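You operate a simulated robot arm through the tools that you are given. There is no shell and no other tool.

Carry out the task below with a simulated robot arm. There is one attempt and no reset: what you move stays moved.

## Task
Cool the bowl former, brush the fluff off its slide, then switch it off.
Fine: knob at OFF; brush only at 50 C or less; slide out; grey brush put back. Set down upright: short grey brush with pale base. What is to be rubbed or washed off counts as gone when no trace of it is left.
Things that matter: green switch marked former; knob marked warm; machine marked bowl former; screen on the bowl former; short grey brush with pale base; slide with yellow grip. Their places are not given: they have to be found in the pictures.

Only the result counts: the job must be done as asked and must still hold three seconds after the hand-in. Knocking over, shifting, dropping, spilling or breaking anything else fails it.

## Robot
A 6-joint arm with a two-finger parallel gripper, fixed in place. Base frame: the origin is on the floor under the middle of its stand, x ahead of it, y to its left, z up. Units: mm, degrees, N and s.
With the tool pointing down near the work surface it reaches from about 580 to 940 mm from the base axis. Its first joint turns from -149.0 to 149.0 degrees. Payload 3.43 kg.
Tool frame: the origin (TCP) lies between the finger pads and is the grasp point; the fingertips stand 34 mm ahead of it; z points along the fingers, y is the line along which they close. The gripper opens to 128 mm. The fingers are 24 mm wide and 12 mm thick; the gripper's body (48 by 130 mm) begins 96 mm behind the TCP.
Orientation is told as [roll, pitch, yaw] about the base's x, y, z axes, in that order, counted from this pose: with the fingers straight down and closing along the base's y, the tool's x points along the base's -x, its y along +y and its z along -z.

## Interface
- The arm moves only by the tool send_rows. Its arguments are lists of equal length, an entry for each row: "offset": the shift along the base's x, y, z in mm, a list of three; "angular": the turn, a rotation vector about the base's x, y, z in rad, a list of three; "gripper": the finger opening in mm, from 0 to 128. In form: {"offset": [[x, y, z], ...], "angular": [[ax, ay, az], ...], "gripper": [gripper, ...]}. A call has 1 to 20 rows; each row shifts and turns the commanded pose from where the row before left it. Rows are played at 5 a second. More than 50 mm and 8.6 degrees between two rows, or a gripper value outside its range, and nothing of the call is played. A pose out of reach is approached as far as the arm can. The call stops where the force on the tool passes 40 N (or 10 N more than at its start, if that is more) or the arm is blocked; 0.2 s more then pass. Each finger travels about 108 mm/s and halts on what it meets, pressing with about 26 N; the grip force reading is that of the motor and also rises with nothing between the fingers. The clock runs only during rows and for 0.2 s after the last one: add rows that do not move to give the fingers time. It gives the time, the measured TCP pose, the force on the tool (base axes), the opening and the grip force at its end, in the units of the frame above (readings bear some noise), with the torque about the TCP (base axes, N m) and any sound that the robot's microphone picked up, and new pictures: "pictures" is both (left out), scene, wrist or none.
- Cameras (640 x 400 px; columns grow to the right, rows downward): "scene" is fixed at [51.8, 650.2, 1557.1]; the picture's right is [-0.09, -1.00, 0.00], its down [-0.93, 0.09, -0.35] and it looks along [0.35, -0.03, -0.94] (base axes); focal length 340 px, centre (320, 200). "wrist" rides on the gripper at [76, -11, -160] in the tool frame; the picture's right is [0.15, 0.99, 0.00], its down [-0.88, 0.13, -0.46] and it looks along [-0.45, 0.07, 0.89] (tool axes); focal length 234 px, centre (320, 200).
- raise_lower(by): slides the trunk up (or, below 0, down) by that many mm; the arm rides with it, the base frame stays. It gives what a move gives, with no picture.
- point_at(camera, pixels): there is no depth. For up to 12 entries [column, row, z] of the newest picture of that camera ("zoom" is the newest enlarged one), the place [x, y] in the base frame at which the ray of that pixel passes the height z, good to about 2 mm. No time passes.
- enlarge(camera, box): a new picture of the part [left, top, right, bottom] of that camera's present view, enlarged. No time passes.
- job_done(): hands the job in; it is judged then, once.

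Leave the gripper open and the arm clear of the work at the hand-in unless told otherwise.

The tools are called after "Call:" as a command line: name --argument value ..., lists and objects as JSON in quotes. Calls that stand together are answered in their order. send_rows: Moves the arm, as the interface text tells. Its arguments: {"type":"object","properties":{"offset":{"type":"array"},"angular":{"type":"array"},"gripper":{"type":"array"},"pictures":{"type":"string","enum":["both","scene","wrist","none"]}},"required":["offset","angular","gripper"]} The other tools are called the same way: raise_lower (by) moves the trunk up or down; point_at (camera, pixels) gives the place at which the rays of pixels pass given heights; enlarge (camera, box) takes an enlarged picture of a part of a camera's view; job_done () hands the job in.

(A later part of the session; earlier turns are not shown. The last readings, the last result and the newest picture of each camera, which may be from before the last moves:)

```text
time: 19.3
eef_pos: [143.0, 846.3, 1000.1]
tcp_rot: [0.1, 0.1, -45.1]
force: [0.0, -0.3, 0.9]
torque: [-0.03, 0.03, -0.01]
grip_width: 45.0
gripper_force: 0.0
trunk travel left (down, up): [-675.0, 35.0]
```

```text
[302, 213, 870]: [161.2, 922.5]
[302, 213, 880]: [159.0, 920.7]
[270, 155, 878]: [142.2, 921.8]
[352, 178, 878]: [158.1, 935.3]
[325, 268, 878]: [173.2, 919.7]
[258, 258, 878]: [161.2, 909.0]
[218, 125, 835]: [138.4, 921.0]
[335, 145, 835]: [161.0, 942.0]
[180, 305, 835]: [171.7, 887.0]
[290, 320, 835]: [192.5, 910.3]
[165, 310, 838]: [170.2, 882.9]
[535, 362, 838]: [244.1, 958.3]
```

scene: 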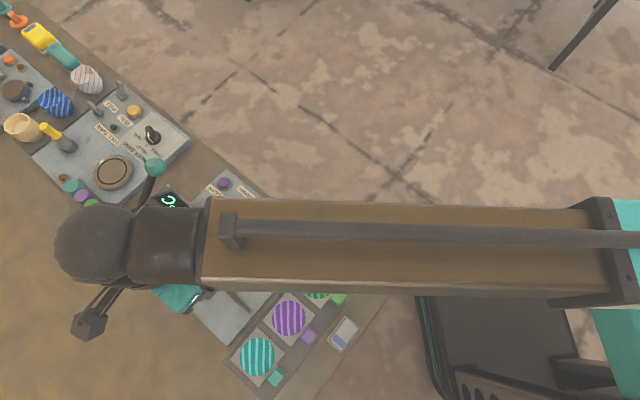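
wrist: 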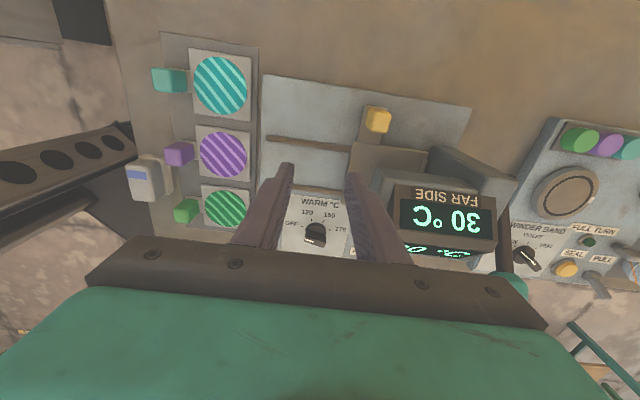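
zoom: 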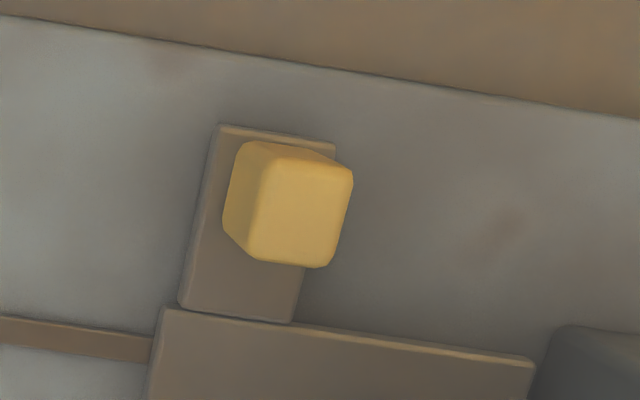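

The grip's top spans about x 142–173, y 909–935 (22 mm square in slide axes), centre (160,921). I move out and down in steps, to (155,905,960) first, still above the grip.

Call:
send_rows --offset '[[6, 30, -20], [6, 29, -20], [0, 0, 0]]' --angular '[[0, 0, 0], [0, 0, 0], [0, 0, 0]]' --gripper '[45, 45, 45]' --pictures "wrist"

Call:
enlarge --camera "wrist" --box '[220, 60, 520, 260]'

```text
time: 20.1
eef_pos: [153.5, 890.4, 959.0]
tcp_rot: [0.2, 0.2, -45.1]
force: [-0.2, 0.0, 0.2]
torque: [0.0, 0.01, -0.02]
grip_width: 45.1
gripper_force: 0.1
out of reach, approached as far as the arm can: row 2
trunk travel left (down, up): [-675.0, 35.0]
```

wrist: 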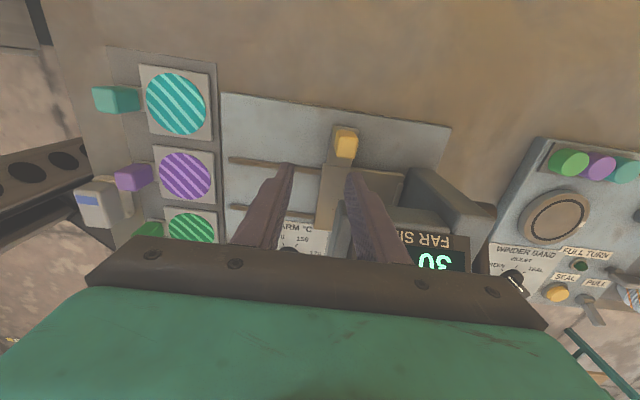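

```text
2.00 times, centred on (370, 160) of wrist
```

zoom: 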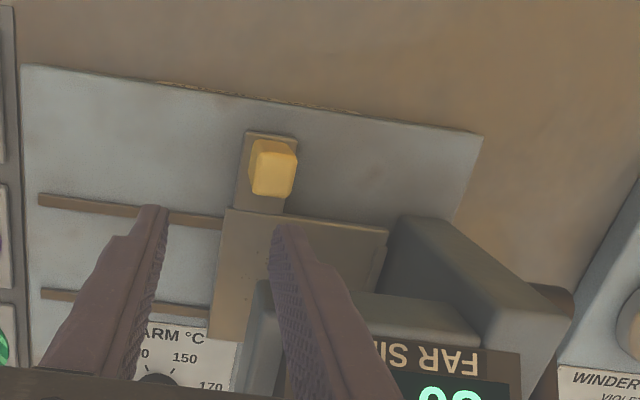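

The arm's limit straight down is near r≈904 here, while the grip lies at r≈935. So I tilt the tool by 15° with the fingers pointing towards the head side (+u, body leaning away from the head), which brings the TCP further out. I tilt first, staying above the grip.

Call:
send_rows --offset '[[0, 0, 0], [0, 0, 0], [0, 0, 0]]' --angular '[[0.0926, -0.0926, 0], [0.0926, -0.0926, 0], [0, 0, 0]]' --gripper '[45, 45, 45]' --pictures "wrist"

```text
time: 20.9
eef_pos: [152.5, 892.5, 959.8]
tcp_rot: [15.1, 0.1, -45.1]
force: [-0.1, 0.2, -0.3]
torque: [0.0, 0.0, -0.04]
grip_width: 45.0
gripper_force: 0.0
trunk travel left (down, up): [-675.0, 35.0]
```

wrist: 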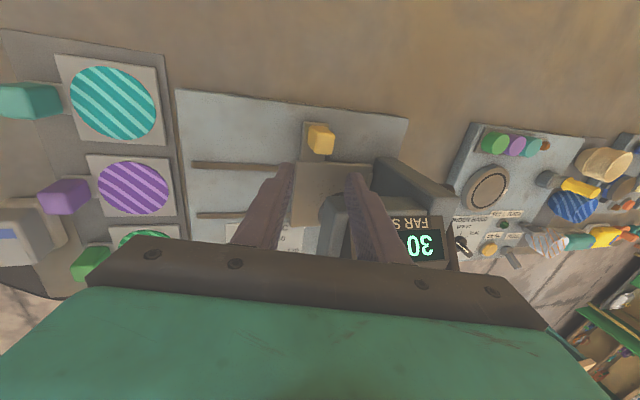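

Tilt done at (152.5,892.5,960). Now out to (152,923) and down to z≈930.

Call:
send_rows --offset '[[0, 15, -10], [-0.5, 15.3, -20], [0, 0, 0]]' --angular '[[0, 0, 0], [0, 0, 0], [0, 0, 0]]' --gripper '[45, 45, 45]' --pictures "both"

Call:
enlarge --camera "wrist" --box '[220, 80, 460, 240]'

```text
time: 21.7
eef_pos: [152.7, 922.4, 929.8]
tcp_rot: [15.2, 0.1, -45.0]
force: [0.6, -0.2, 0.4]
torque: [0.01, -0.02, 0.0]
grip_width: 45.3
gripper_force: 0.1
trunk travel left (down, up): [-675.0, 35.0]
```

scene: 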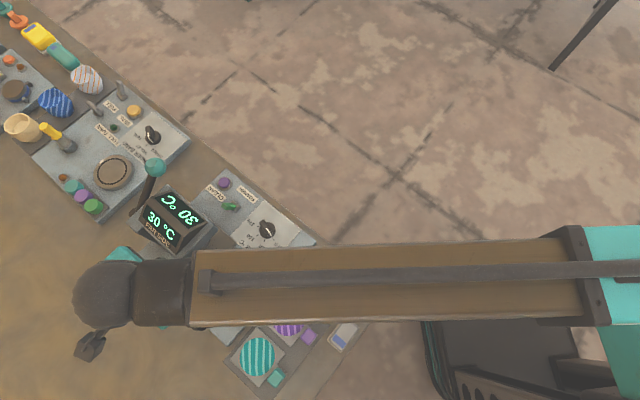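
wrist: 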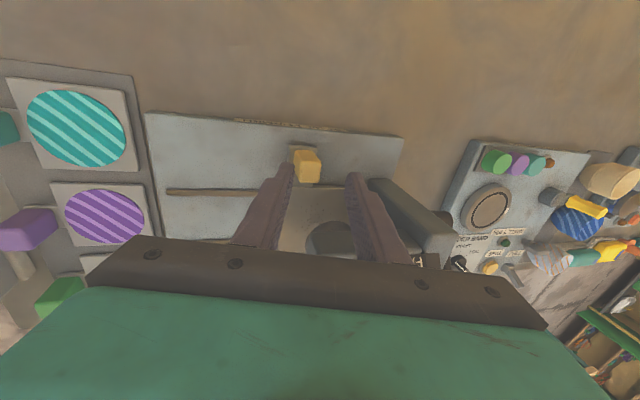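

```text
2.50 times, centred on (340, 160) of wrist
```

zoom: 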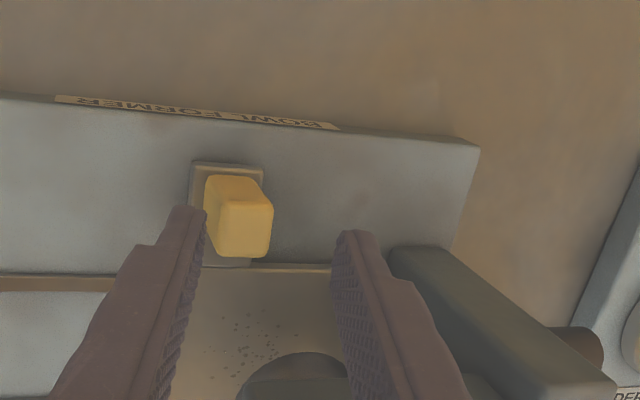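

Reached (152.7,922.4,930). The grip lies between the fingers, nearer the left one; I shift 3 mm towards −u and lower to TCP z≈886 to straddle it.

Call:
send_rows --offset '[[-2, -2, -15], [0, 0, -15], [0, 0, -14], [0, 0, 0]]' --angular '[[0, 0, 0], [0, 0, 0], [0, 0, 0], [0, 0, 0]]' --gripper '[45, 45, 45, 45]' --pictures "both"

Call:
enlarge --camera "wrist" --box '[220, 80, 460, 240]'

```text
time: 22.7
eef_pos: [151.5, 921.3, 884.9]
tcp_rot: [15.1, 0.2, -45.1]
force: [0.1, -0.3, 0.3]
torque: [-0.02, 0.02, 0.04]
grip_width: 45.1
gripper_force: 0.0
trunk travel left (down, up): [-675.0, 35.0]
```

scene: 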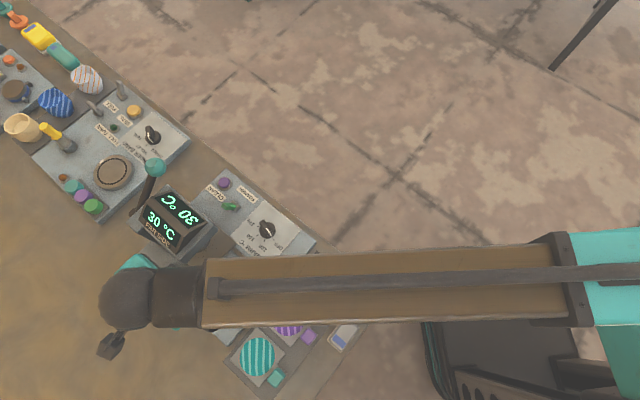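
wrist: 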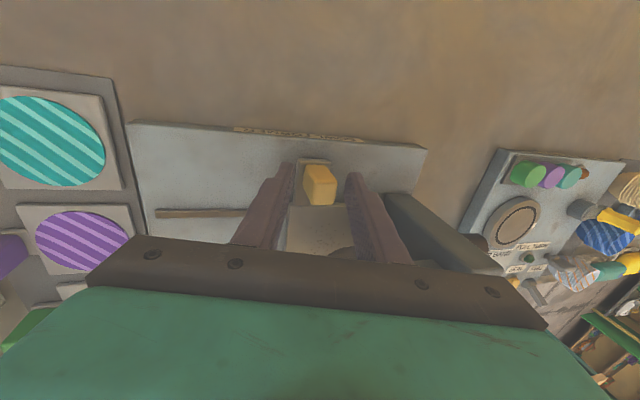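

```text
2.50 times, centred on (340, 160) of wrist
```

zoom: 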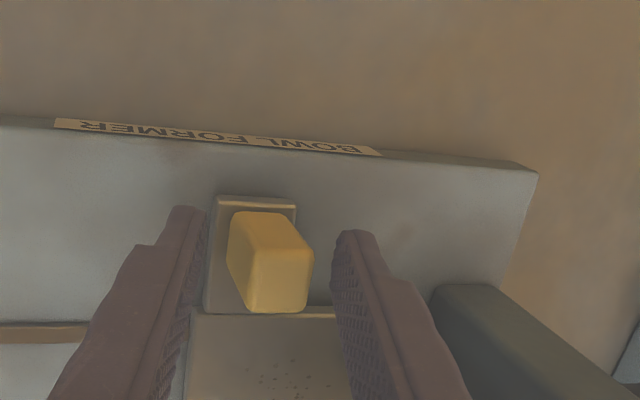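

The fingers straddle the grip well. I drag along −u (direction (−0.707,−0.707)) in 8 mm rows, watching the force.

Call:
send_rows --offset '[[-5.66, -5.66, 0], [-5.66, -5.66, 0], [-5.66, -5.66, 0], [-5.66, -5.66, 0], [-5.66, -5.66, 0], [-5.66, -5.66, 0], [-5.66, -5.66, 0], [-5.66, -5.66, 0], [0, 0, 0]]' --angular '[[0, 0, 0], [0, 0, 0], [0, 0, 0], [0, 0, 0], [0, 0, 0], [0, 0, 0], [0, 0, 0], [0, 0, 0], [0, 0, 0]]' --gripper '[45, 45, 45, 45, 45, 45, 45, 45, 45]' --pictures "wrist"

Call:
enlarge --camera "wrist" --box '[220, 80, 460, 240]'

```text
time: 24.7
eef_pos: [106.4, 876.0, 885.5]
tcp_rot: [15.1, 0.0, -45.0]
force: [0.6, 0.6, -1.0]
torque: [0.01, 0.01, -0.05]
grip_width: 45.3
gripper_force: 0.1
trunk travel left (down, up): [-675.0, 35.0]
```

wrist: 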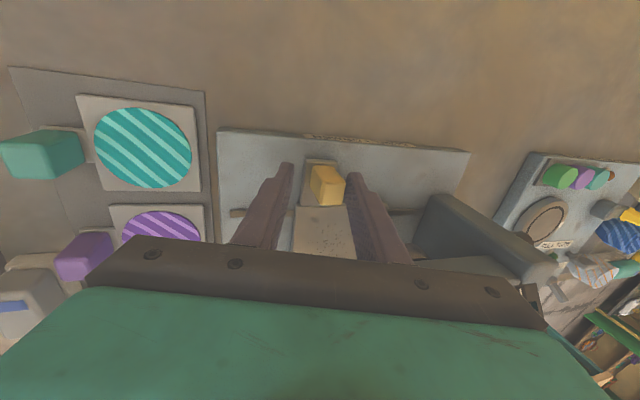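

```text
2.50 times, centred on (340, 160) of wrist
```

zoom: 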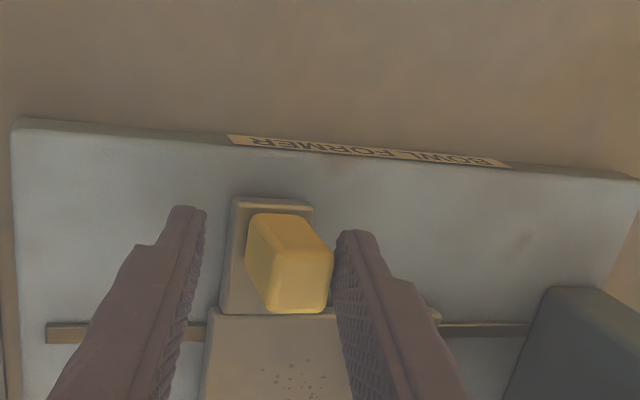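

The slide follows easily. I keep dragging along −u until it stops.

Call:
send_rows --offset '[[-5.66, -5.66, 0], [-5.66, -5.66, 0], [-5.66, -5.66, 0], [-5.66, -5.66, 0], [-5.66, -5.66, 0], [-3.5, -3.5, 0], [0, 0, 0]]' --angular '[[0, 0, 0], [0, 0, 0], [0, 0, 0], [0, 0, 0], [0, 0, 0], [0, 0, 0], [0, 0, 0]]' --gripper '[45, 45, 45, 45, 45, 45, 45]' --pictures "both"

Call:
enlarge --camera "wrist" --box '[220, 80, 460, 240]'

```text
time: 26.3
eef_pos: [73.3, 844.4, 887.7]
tcp_rot: [15.2, 0.1, -45.0]
force: [-0.2, 0.2, 0.1]
torque: [-0.02, -0.01, -0.02]
grip_width: 45.3
gripper_force: 0.0
trunk travel left (down, up): [-675.0, 35.0]
```

scene: 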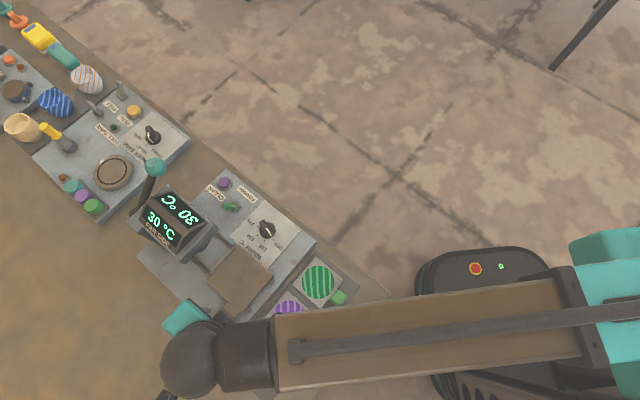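
wrist: 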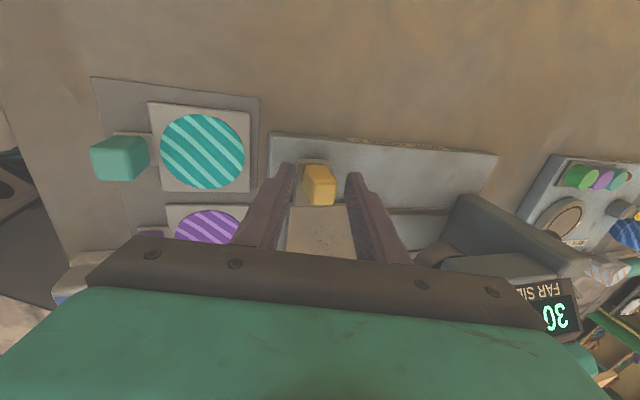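

```text
2.50 times, centred on (340, 160) of wrist
```

zoom: 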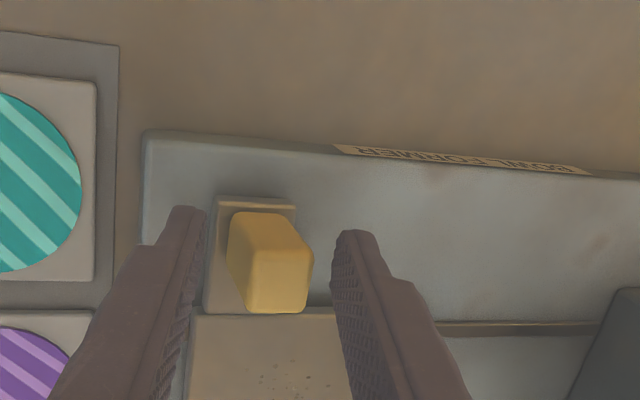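

The grip has run slightly ahead of the finger, perhaps snapping into its end position. I'll check the slide in the scene picture.

Call:
enlarge --camera "scene" --box '[130, 180, 350, 330]'

Call:
point_at --camera "scene" --pixels '[[244, 246, 835], [274, 272, 835], [207, 279, 835], [240, 307, 835]]'

```text
2.67 times, centred on (240, 255) of scene
```

zoom: 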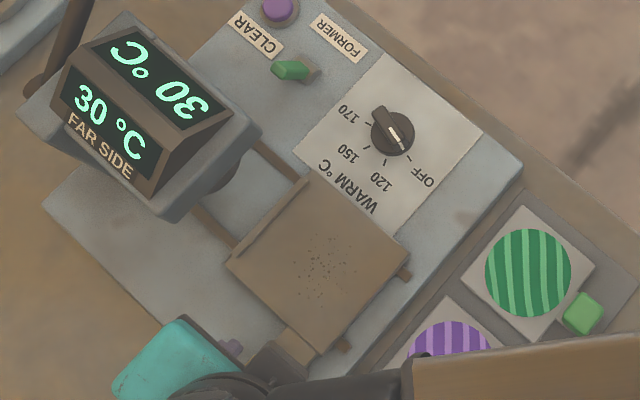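

```text
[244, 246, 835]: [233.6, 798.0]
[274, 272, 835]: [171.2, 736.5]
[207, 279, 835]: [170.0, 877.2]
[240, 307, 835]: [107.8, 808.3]
```

The plate is now fully clear of the head, its front about 100 mm further out; the rails stick out only slightly. I drag gently a bit more to make sure it is at its end stop.

Call:
send_rows --offset '[[-3, -3, 0], [-3, -3, 0], [-2.5, -2.5, 0], [-2, -2, 0], [-2, -2, 0], [0, 0, 0]]' --angular '[[0, 0, 0], [0, 0, 0], [0, 0, 0], [0, 0, 0], [0, 0, 0], [0, 0, 0]]' --gripper '[45, 45, 45, 45, 45, 45]' --pictures "both"

Call:
enlarge --camera "wrist" --box '[220, 80, 460, 240]'

Call:
enlarge --camera "scene" --box '[130, 180, 350, 330]'

```text
time: 27.7
eef_pos: [64.7, 833.0, 885.8]
tcp_rot: [15.2, 0.1, -45.0]
force: [14.9, 18.3, -1.0]
torque: [0.14, -0.1, 0.13]
grip_width: 58.4
gripper_force: 11.2
trunk travel left (down, up): [-675.0, 35.0]
```

scene: 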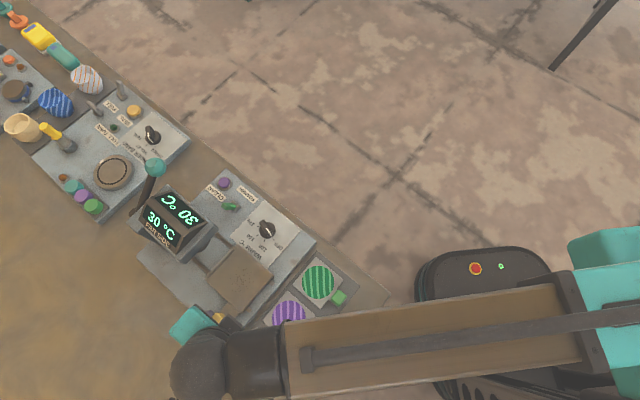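
wrist: 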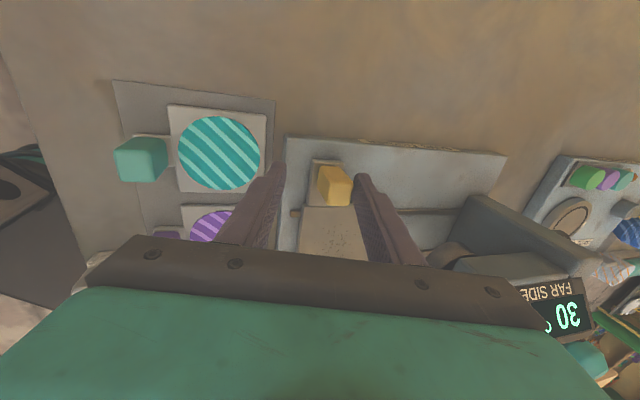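

```text
2.50 times, centred on (340, 160) of wrist
```

zoom: 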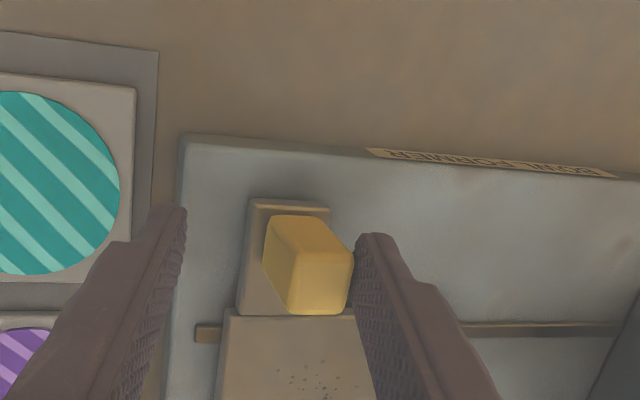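

```text
2.67 times, centred on (240, 255) of scene
```

zoom: 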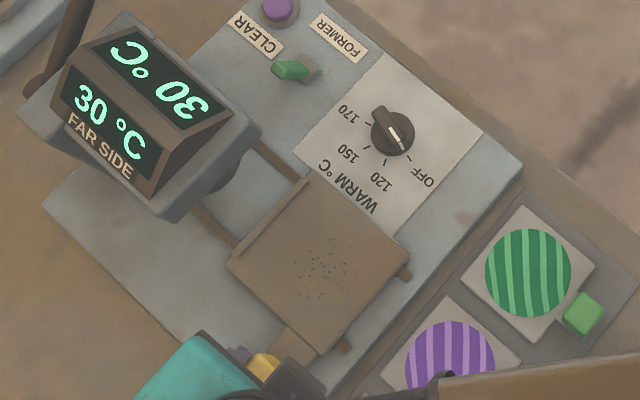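

The slide is at its end stop (23 N resistance). I back off 8 mm towards +u to unload, then rise to z≈1000 clear of everything.

Call:
send_rows --offset '[[5, 5, 0], [3, 3, 0], [0, 0, 30], [0, 0, 45], [0, 0, 45], [0, 0, 0]]' --angular '[[0, 0, 0], [0, 0, 0], [0, 0, 0], [0, 0, 0], [0, 0, 0], [0, 0, 0]]' --gripper '[45, 45, 45, 45, 45, 45]' --pictures "both"

Call:
enlarge --camera "scene" --box '[130, 180, 350, 330]'

```text
time: 29.1
eef_pos: [69.0, 839.0, 1003.5]
tcp_rot: [15.1, 0.0, -45.0]
force: [-0.8, -0.7, -0.4]
torque: [0.03, 0.03, 0.0]
grip_width: 45.1
gripper_force: 0.0
trunk travel left (down, up): [-675.0, 35.0]
```

scene: 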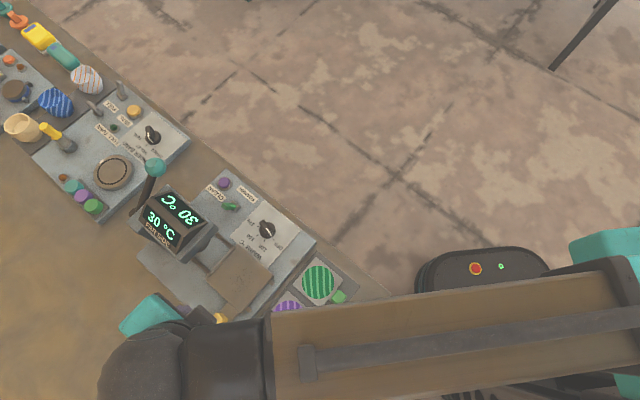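
wrist: 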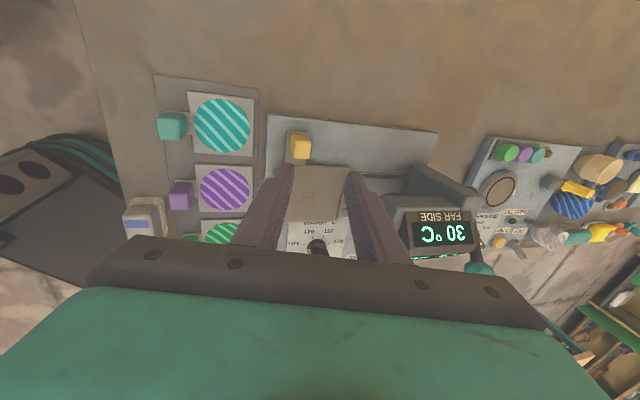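

```text
2.67 times, centred on (240, 255) of scene
```

zoom: 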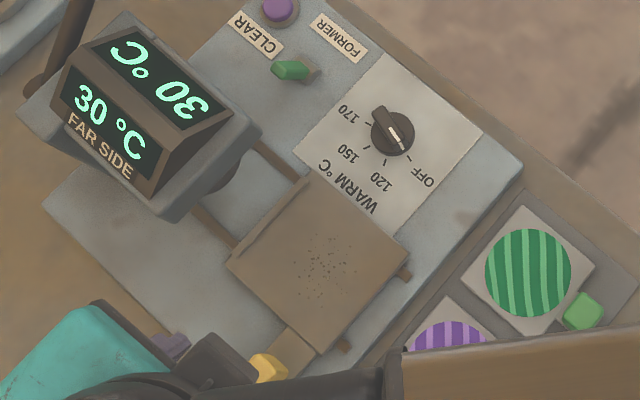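

The slide stays out with the fluff specks visible at its middle. Now I untilt the tool and travel at z≈1000 to above the grey brush at about (34,602).

Call:
send_rows --offset '[[-5.8, -39.5, 0], [-5.8, -39.5, 0], [-5.8, -39.5, 0], [-5.8, -39.5, 0], [-5.8, -39.5, 0], [-5.8, -35, 0], [0, 0, 0]]' --angular '[[-0.0926, 0.0926, 0], [-0.0926, 0.0926, 0], [0, 0, 0], [0, 0, 0], [0, 0, 0], [0, 0, 0], [0, 0, 0]]' --gripper '[80, 80, 80, 80, 80, 80, 80]' --pictures "both"

Call:
enlarge --camera "wrist" --box '[220, 60, 460, 220]'

```text
time: 30.7
eef_pos: [34.7, 606.0, 1005.6]
tcp_rot: [0.0, 0.1, -45.1]
force: [-0.4, -0.6, -0.5]
torque: [-0.01, 0.0, -0.01]
grip_width: 80.0
gripper_force: 0.0
trunk travel left (down, up): [-675.0, 35.0]
```

scene: 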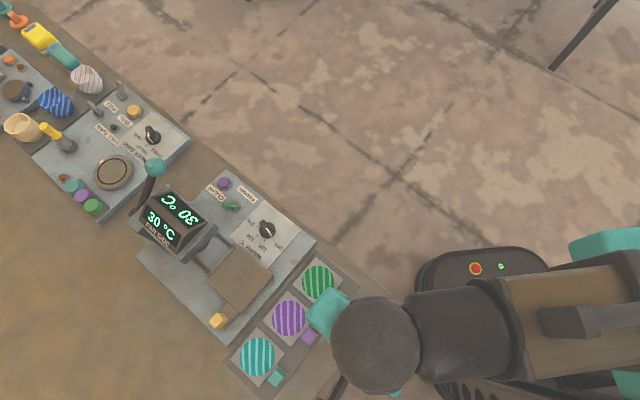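
wrist: 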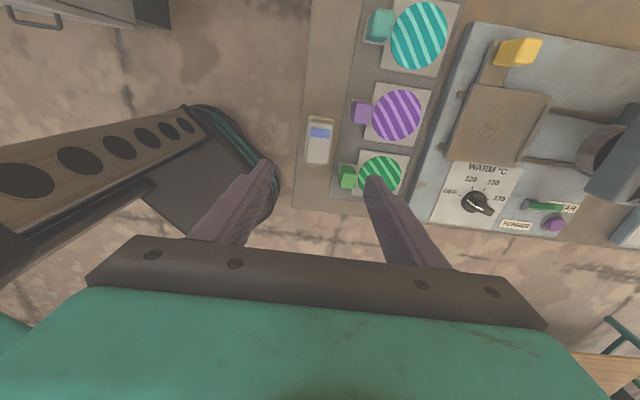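

```text
2.50 times, centred on (340, 140) of wrist
```

zoom: 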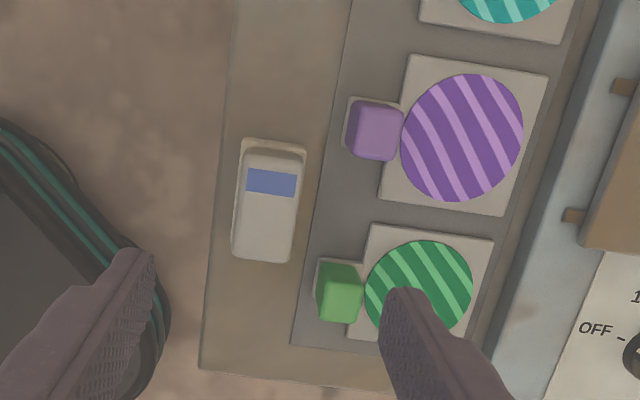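

The brush lies on the bench strip with its long side along v. I triangulate its top centre and the bench top (corner of the bench end, tray edges).

Call:
point_at --camera "wrist" --pixels '[[318.4, 144, 800], [318.4, 144, 820], [318.4, 144, 840], [292, 207.5, 770], [292, 207.5, 790], [292, 207.5, 810], [403, 114, 800], [403, 114, 830]]'

Call:
point_at --camera "scene" --pixels '[[343.2, 334, 800], [343.2, 334, 820], [343.2, 334, 840], [390, 293, 770], [390, 293, 790], [390, 293, 810]]'

Call:
enlarge --camera "wrist" --box '[280, 100, 360, 180]'

```text
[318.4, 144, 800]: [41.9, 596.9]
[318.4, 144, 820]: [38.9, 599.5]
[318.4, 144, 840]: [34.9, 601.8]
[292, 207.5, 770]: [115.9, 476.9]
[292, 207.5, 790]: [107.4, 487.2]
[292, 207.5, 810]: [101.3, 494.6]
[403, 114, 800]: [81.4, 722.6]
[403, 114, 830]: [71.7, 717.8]
```

```text
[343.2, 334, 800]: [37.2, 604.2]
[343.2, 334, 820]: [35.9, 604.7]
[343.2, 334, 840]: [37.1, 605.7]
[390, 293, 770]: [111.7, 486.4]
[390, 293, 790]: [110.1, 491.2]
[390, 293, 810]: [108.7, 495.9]
```

```text
5.00 times, centred on (320, 140) of wrist
```

zoom: 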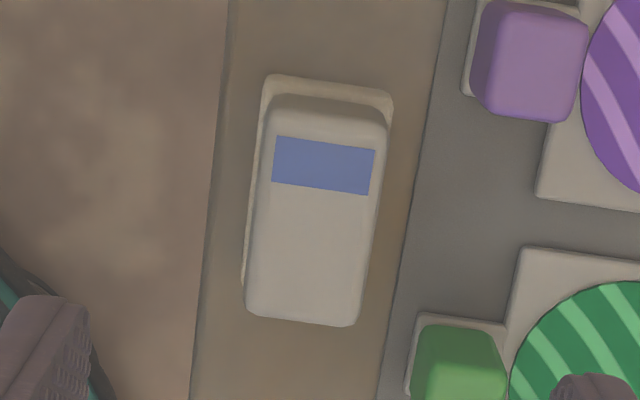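

Call:
point_at --camera "zoom" --pixels '[[270, 100, 845], [387, 112, 845], [245, 305, 845], [355, 322, 845], [265, 76, 805], [393, 94, 805], [243, 285, 805], [316, 212, 845], [230, 10, 797], [205, 260, 797], [440, 60, 797], [395, 320, 797]]'

```text
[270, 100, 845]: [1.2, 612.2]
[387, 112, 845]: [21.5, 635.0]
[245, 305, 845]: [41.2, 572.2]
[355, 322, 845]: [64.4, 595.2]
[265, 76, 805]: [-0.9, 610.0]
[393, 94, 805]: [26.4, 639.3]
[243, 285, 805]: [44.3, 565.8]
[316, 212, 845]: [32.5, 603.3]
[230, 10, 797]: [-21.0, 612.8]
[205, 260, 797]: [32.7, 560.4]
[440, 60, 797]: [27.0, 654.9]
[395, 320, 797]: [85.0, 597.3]
```

Brush body top is about 58×31 mm, long along v, centred at (32.3,603.5), top near z≈845, with a wider pale base. I centre over it, narrow to 52 mm and go down to z≈890 to check alignment.

Call:
send_rows --offset '[[-2.4, -2.5, 0], [0, 0, -35], [0, 0, -40], [0, 0, -40], [0, 0, 0]]' --angular '[[0, 0, 0], [0, 0, 0], [0, 0, 0], [0, 0, 0], [0, 0, 0]]' --gripper '[52, 52, 52, 52, 52]' --pictures "both"

Call:
enlarge --camera "wrist" --box '[250, 100, 390, 220]'

```text
time: 31.9
eef_pos: [32.0, 603.8, 891.5]
tcp_rot: [0.1, 0.1, -45.0]
force: [-0.4, 0.5, -0.1]
torque: [0.01, -0.02, -0.01]
grip_width: 52.2
gripper_force: 0.0
trunk travel left (down, up): [-675.0, 35.0]
```

scene: 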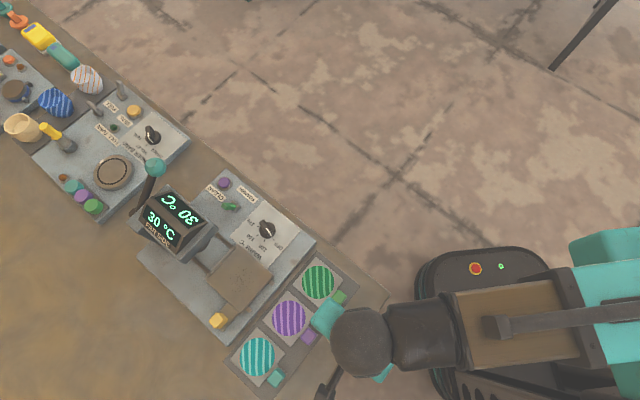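
wrist: 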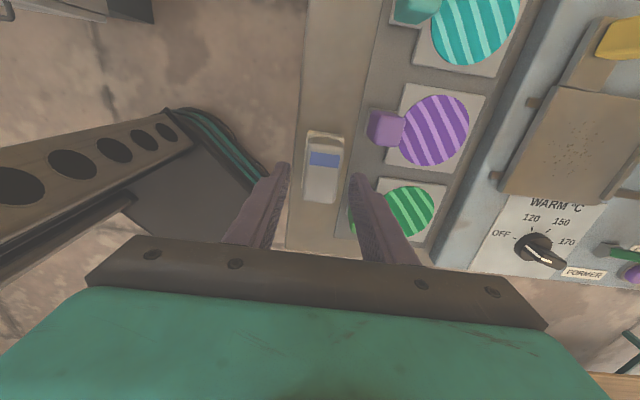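

```text
3.33 times, centred on (320, 160) of wrist
```

zoom: 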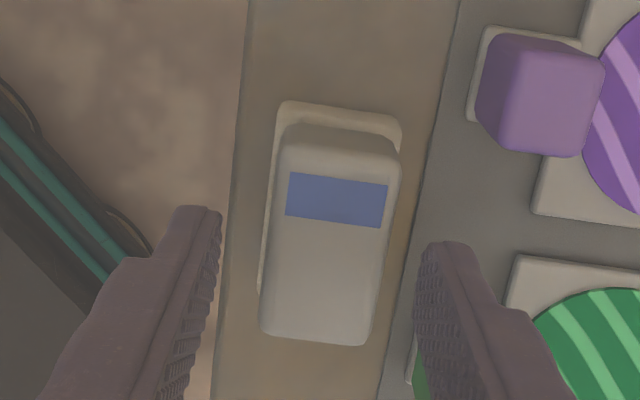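

The fingers sit either side of the brush. The green cube is near the right finger, so I check the cubes' places relative to the finger path.

Call:
point_at --camera "scene" --pixels '[[338.4, 298, 815], [336, 289.5, 820], [332, 300, 820], [339, 306, 800], [346, 298, 820], [308.8, 336, 815], [308.8, 327, 820], [302, 338, 820], [309, 345, 800]]'

Call:
point_at --camera "zoom" --pixels '[[480, 90, 825], [490, 150, 825], [408, 385, 800], [440, 250, 860], [218, 210, 860], [290, 130, 845], [398, 150, 845], [262, 335, 845], [365, 345, 845]]'

```text
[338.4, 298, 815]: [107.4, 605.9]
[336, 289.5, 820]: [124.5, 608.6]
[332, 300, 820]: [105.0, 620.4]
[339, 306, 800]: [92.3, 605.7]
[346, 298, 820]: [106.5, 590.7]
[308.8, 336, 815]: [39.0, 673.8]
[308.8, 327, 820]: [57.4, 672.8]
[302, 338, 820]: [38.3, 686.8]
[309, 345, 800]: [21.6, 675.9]
```

```text
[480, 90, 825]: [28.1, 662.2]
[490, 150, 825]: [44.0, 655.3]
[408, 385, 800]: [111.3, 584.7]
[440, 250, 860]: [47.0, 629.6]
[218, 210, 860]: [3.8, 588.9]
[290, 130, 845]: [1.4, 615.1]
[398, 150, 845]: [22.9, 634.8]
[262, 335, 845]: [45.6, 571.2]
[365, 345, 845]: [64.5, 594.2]
```

Cubes lie clear of the fingers (green centre (106,606), purple (39,674)). I shift 1 mm to the brush centre and lower to TCP z≈853.

Call:
send_rows --offset '[[0.8, 0.4, -12], [0, 0, -12], [0, 0, -8], [0, 0, -6], [0, 0, 0]]' --angular '[[0, 0, 0], [0, 0, 0], [0, 0, 0], [0, 0, 0], [0, 0, 0]]' --gripper '[52, 52, 52, 52, 52]' --pictures "wrist"

Call:
enlarge --camera "wrist" --box '[250, 100, 390, 220]'

```text
time: 33.1
eef_pos: [31.7, 604.2, 854.0]
tcp_rot: [0.0, 0.1, -45.0]
force: [-0.6, 0.3, 0.4]
torque: [-0.02, 0.0, -0.01]
grip_width: 51.9
gripper_force: 0.0
trunk travel left (down, up): [-675.0, 35.0]
```

wrist: 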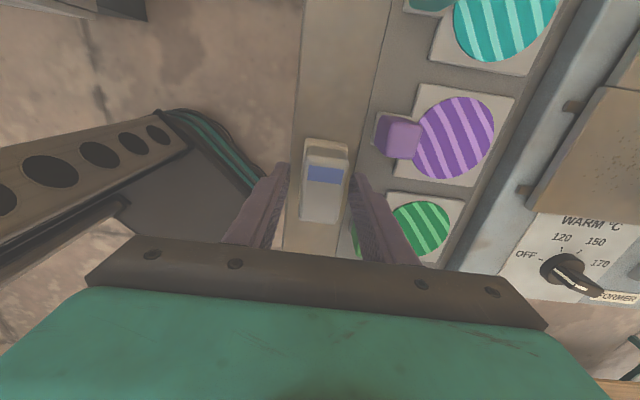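

```text
3.33 times, centred on (320, 160) of wrist
```

zoom: 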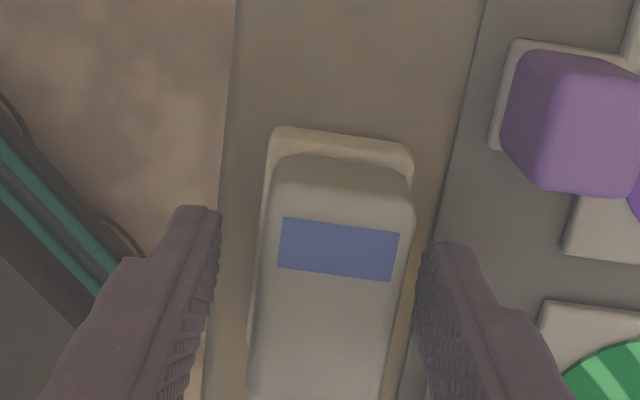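

The brush sits centred between the fingers, tips at z≈820. I close on its body.

Call:
send_rows --offset '[[0, 0, 0], [0, 0, 0], [0, 0, 0], [0, 0, 0]]' --angular '[[0, 0, 0], [0, 0, 0], [0, 0, 0], [0, 0, 0]]' --gripper '[42, 34, 26, 22]' --pictures "wrist"

Call:
enlarge --camera "wrist" --box '[250, 100, 390, 220]'

```text
time: 34.1
eef_pos: [32.8, 603.6, 853.5]
tcp_rot: [0.1, 0.2, -45.2]
force: [-0.3, 0.1, -0.5]
torque: [0.03, 0.04, -0.01]
grip_width: 33.1
gripper_force: 26.4
trunk travel left (down, up): [-675.0, 35.0]
```

wrist: 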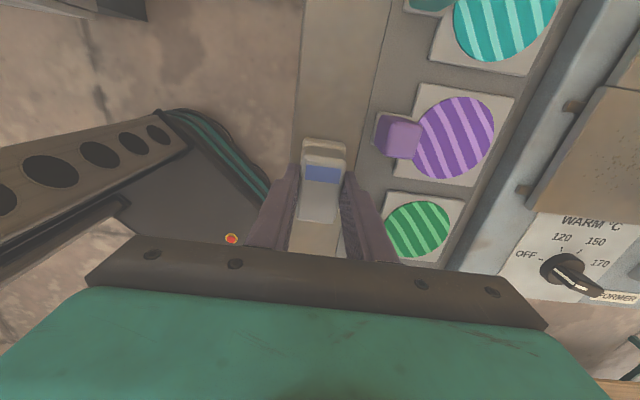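

```text
3.33 times, centred on (320, 160) of wrist
```

zoom: 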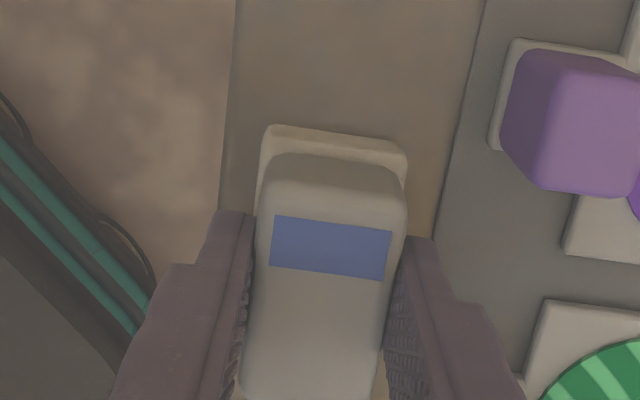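

Held at 33.1 mm. I lift the brush straight up and locate the fluff on the plate from the scene picture.

Call:
send_rows --offset '[[0, 0, 10], [0, 0, 40], [0, 0, 50], [0, 0, 0]]' --angular '[[0, 0, 0], [0, 0, 0], [0, 0, 0], [0, 0, 0]]' --gripper '[22, 22, 22, 22]' --pictures "both"

Call:
enlarge --camera "scene" --box '[200, 235, 290, 320]'

Call:
enlarge --camera "wrist" --box '[480, 40, 600, 140]'

```text
time: 35.1
eef_pos: [32.7, 603.2, 953.4]
tcp_rot: [0.1, 0.0, -45.1]
force: [-0.2, 0.2, -0.4]
torque: [0.01, 0.0, 0.02]
grip_width: 21.7
gripper_force: 0.0
trunk travel left (down, up): [-675.0, 35.0]
```

scene: 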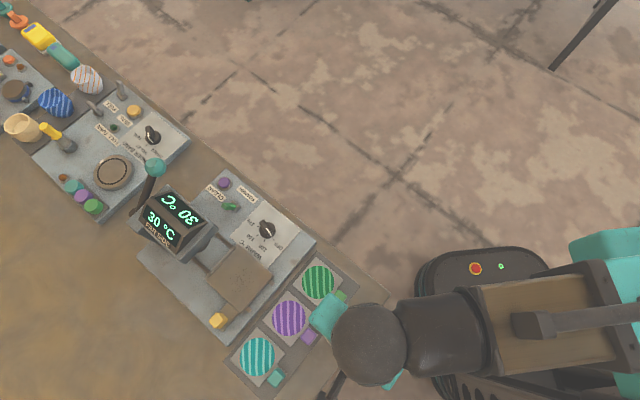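
wrist: 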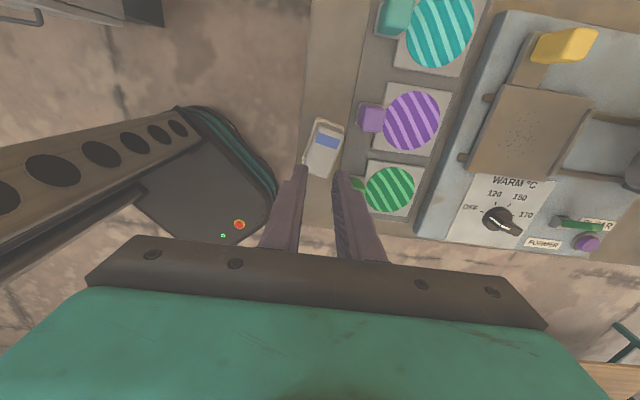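

```text
4.71 times, centred on (245, 278) of scene
```

zoom: 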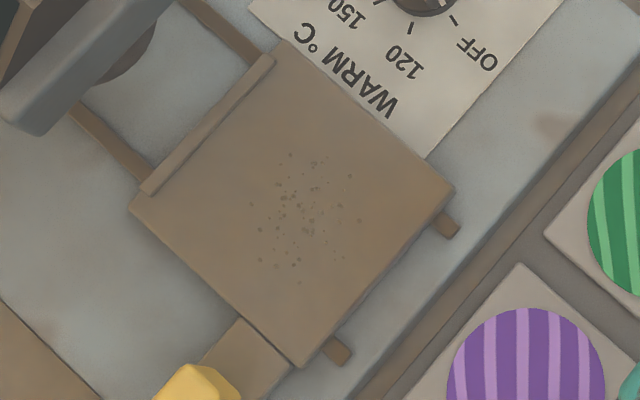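

```text
4.00 times, centred on (540, 90) of wrist
```

zoom: 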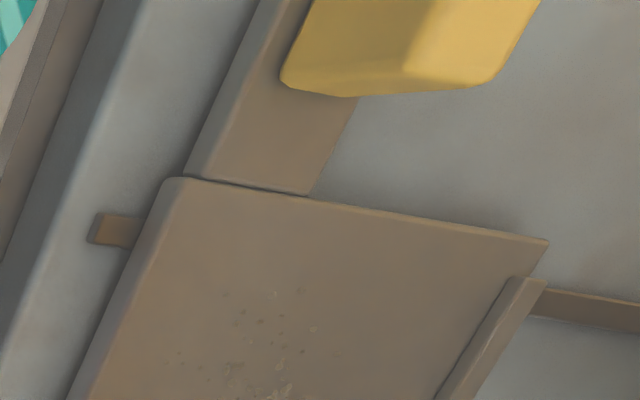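

The fingers slipped off: the opening fell to 21.7 and the brush stayed on the bench, turned a little. I'll look at it closely.

Call:
enlarge --camera "wrist" --box '[280, 100, 370, 200]'

```text
4.00 times, centred on (325, 150) of wrist
```

zoom: 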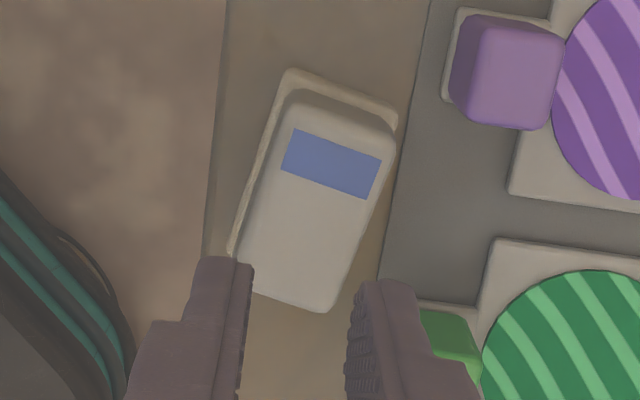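

The brush is still upright, turned by roughly 12°. The first grip was probably too high on its rounded top. I measure its corners now.

Call:
point_at --camera "zoom" --pixels '[[293, 95, 842], [395, 140, 842], [325, 312, 842], [236, 290, 842], [288, 68, 805], [398, 112, 805], [228, 250, 805], [315, 202, 842], [315, 202, 825]]'

Call:
enlarge --camera "scene" --box '[290, 280, 410, 380]'

```text
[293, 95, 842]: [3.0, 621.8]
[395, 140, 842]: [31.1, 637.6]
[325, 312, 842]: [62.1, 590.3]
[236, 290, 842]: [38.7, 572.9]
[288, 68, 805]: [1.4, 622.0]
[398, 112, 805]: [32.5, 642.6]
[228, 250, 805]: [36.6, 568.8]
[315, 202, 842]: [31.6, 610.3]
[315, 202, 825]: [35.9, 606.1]
```

```text
4.00 times, centred on (350, 330) of scene
```

zoom: 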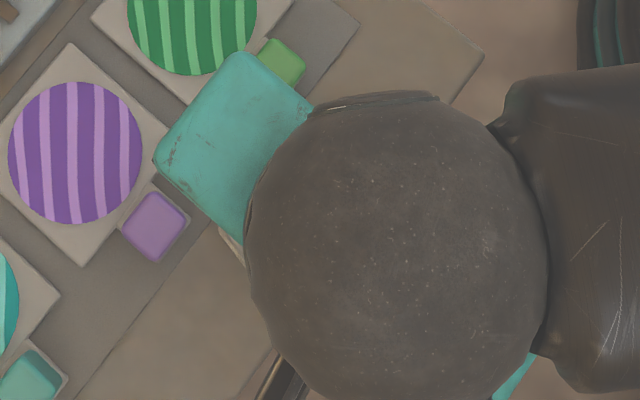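

The brush centre is near (33.7,605.6), its short side now at ~34°. I close the fingers, turn to yaw −56° and lower over the brush's middle to feel its top height gently.

Call:
send_rows --offset '[[1, 2.4, -20], [0, 0, -20], [0, 0, -15], [0, 0, -8], [0, 0, 0]]' --angular '[[0, 0, -0.096], [0, 0, -0.096], [0, 0, 0], [0, 0, 0], [0, 0, 0]]' --gripper '[0, 0, 0, 0, 0]' --pictures "wrist"

Call:
enlarge --camera "wrist" --box '[250, 100, 390, 220]'

```text
time: 36.3
eef_pos: [33.0, 606.8, 890.5]
tcp_rot: [0.1, 0.1, -56.1]
force: [-0.2, 0.6, 1.0]
torque: [0.0, 0.01, -0.03]
grip_width: 0.0
gripper_force: 26.2
trunk travel left (down, up): [-675.0, 35.0]
```

wrist: 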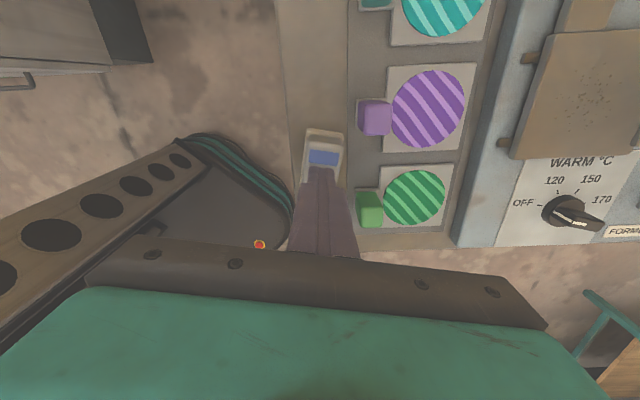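

```text
3.33 times, centred on (320, 160) of wrist
```

zoom: 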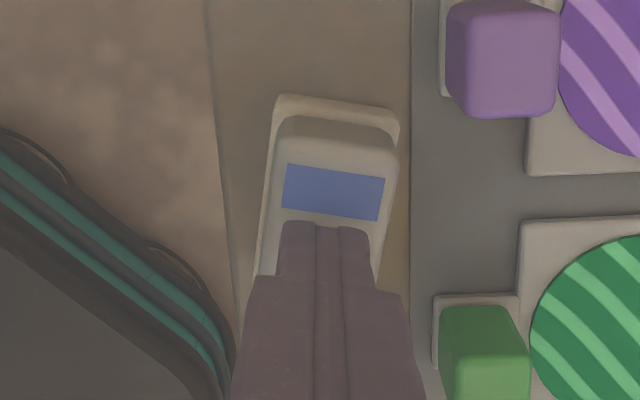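

Tips are at z≈856 above the brush top. Now small steps down to feel contact.

Call:
send_rows --offset '[[0, 0, -3], [0, 0, -3], [0, 0, -2], [0, 0, -2], [0, 0, 0]]' --angular '[[0, 0, 0], [0, 0, 0], [0, 0, 0], [0, 0, 0], [0, 0, 0]]' --gripper '[0, 0, 0, 0, 0]' --pictures "none"

Call:
send_rows --offset '[[0, 0, -2], [0, 0, -1], [0, 0, 0]]' --angular '[[0, 0, 0], [0, 0, 0], [0, 0, 0]]' --gripper '[0, 0, 0]' --pictures "none"

Call:
send_rows --offset '[[0, 0, -2], [0, 0, -1], [0, 0, 0]]' --angular '[[0, 0, 0], [0, 0, 0], [0, 0, 0]]' --gripper '[0, 0, 0]' --pictures "none"

```text
time: 37.7
eef_pos: [33.3, 606.6, 884.0]
tcp_rot: [0.3, 0.3, -56.1]
force: [-0.5, -3.4, 21.3]
torque: [-0.2, -0.02, -0.01]
grip_width: 0.1
gripper_force: 26.1
trunk travel left (down, up): [-675.0, 35.0]
stopped in row 5: the force on the tool passed its limit at 41 N (the readings are from after the stop); the commanded pose is now the measured one
```

```text
time: 38.2
eef_pos: [33.4, 607.3, 883.5]
tcp_rot: [0.3, 0.5, -56.0]
force: [-0.2, -6.7, 23.9]
torque: [-0.35, -0.04, 0.0]
grip_width: 0.2
gripper_force: 26.0
trunk travel left (down, up): [-675.0, 35.0]
stopped in row 2: the force on the tool passed its limit at 42 N (the readings are from after the stop); the commanded pose is now the measured one
```

```text
time: 38.6
eef_pos: [33.6, 607.2, 883.7]
tcp_rot: [0.4, 0.4, -56.0]
force: [-1.3, -5.8, 22.5]
torque: [-0.38, -0.01, -0.06]
grip_width: 0.0
gripper_force: 26.1
trunk travel left (down, up): [-675.0, 35.0]
stopped in row 2: the force on the tool passed its limit at 42 N (the readings are from after the stop); the commanded pose is now the measured one
```

Contact came at TCP z≈884, so the brush top is near z≈850. I rise, open to 52 mm and look again at how the brush lies before regrasping deeper.

Call:
send_rows --offset '[[0, 0, 10], [0, 0, 30], [0, 0, 20], [0, 0, 0]]' --angular '[[0, 0, 0], [0, 0, 0], [0, 0, 0], [0, 0, 0]]' --gripper '[0, 40, 52, 52]' --pictures "wrist"

Call:
enlarge --camera "wrist" --box '[260, 90, 380, 200]'

```text
time: 39.6
eef_pos: [33.9, 608.9, 941.1]
tcp_rot: [0.4, 0.4, -56.0]
force: [0.3, 0.2, 0.0]
torque: [0.03, 0.02, -0.02]
grip_width: 52.1
gripper_force: 0.0
trunk travel left (down, up): [-675.0, 35.0]
```

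wrist: 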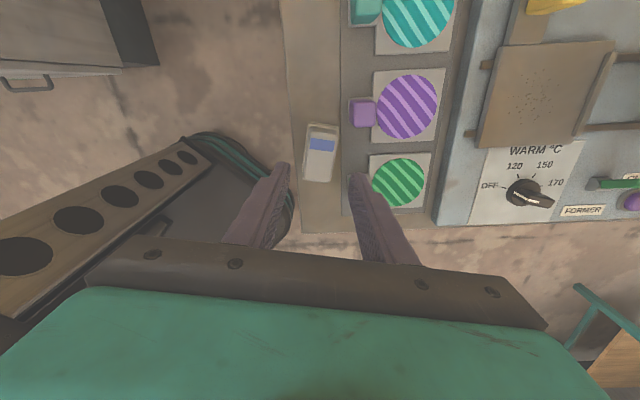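

```text
3.64 times, centred on (320, 145) of wrist
```

zoom: 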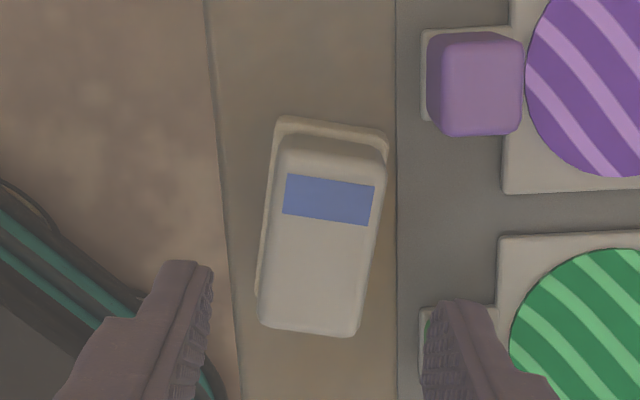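

Call:
point_at --camera "zoom" --pixels '[[283, 140, 848], [387, 155, 848], [355, 335, 848], [262, 325, 848], [280, 118, 808], [389, 132, 808], [257, 295, 808], [322, 238, 850]]'

```text
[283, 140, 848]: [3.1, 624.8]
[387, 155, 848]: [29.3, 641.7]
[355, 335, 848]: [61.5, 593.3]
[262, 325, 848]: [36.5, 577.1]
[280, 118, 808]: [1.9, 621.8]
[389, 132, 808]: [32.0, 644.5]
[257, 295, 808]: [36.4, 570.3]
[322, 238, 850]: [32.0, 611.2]
```

The brush centre is near (32.6,609), short side at 33°. I level the tool, set yaw −57°, centre, and lower with 52 mm opening to TCP z≈847 (tips ≈813).

Call:
send_rows --offset '[[-1.3, 0.2, -20], [0, 0, -30], [0, 0, -25], [0, 0, -12], [0, 0, -7], [0, 0, 0]]' --angular '[[-0.0097, 0.0019, -0.0175], [0, 0, 0], [0, 0, 0], [0, 0, 0], [0, 0, 0], [0, 0, 0]]' --gripper '[52, 52, 52, 52, 52, 52]' --pictures "wrist"

Call:
enlarge --camera "wrist" --box '[250, 120, 390, 240]'

```text
time: 41.0
eef_pos: [33.1, 609.8, 847.3]
tcp_rot: [-0.1, 0.0, -57.1]
force: [-0.3, 0.7, 0.1]
torque: [-0.02, 0.02, -0.01]
grip_width: 51.9
gripper_force: 0.0
trunk travel left (down, up): [-675.0, 35.0]
```

wrist: 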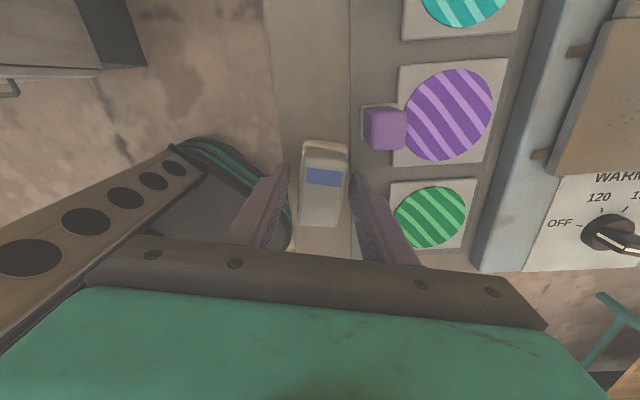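

```text
3.33 times, centred on (320, 180) of wrist
```

zoom: 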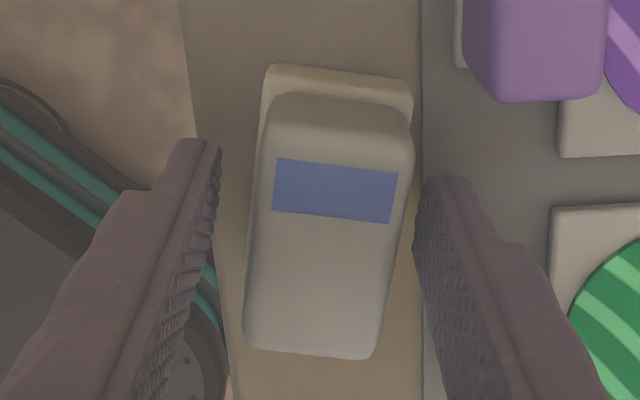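

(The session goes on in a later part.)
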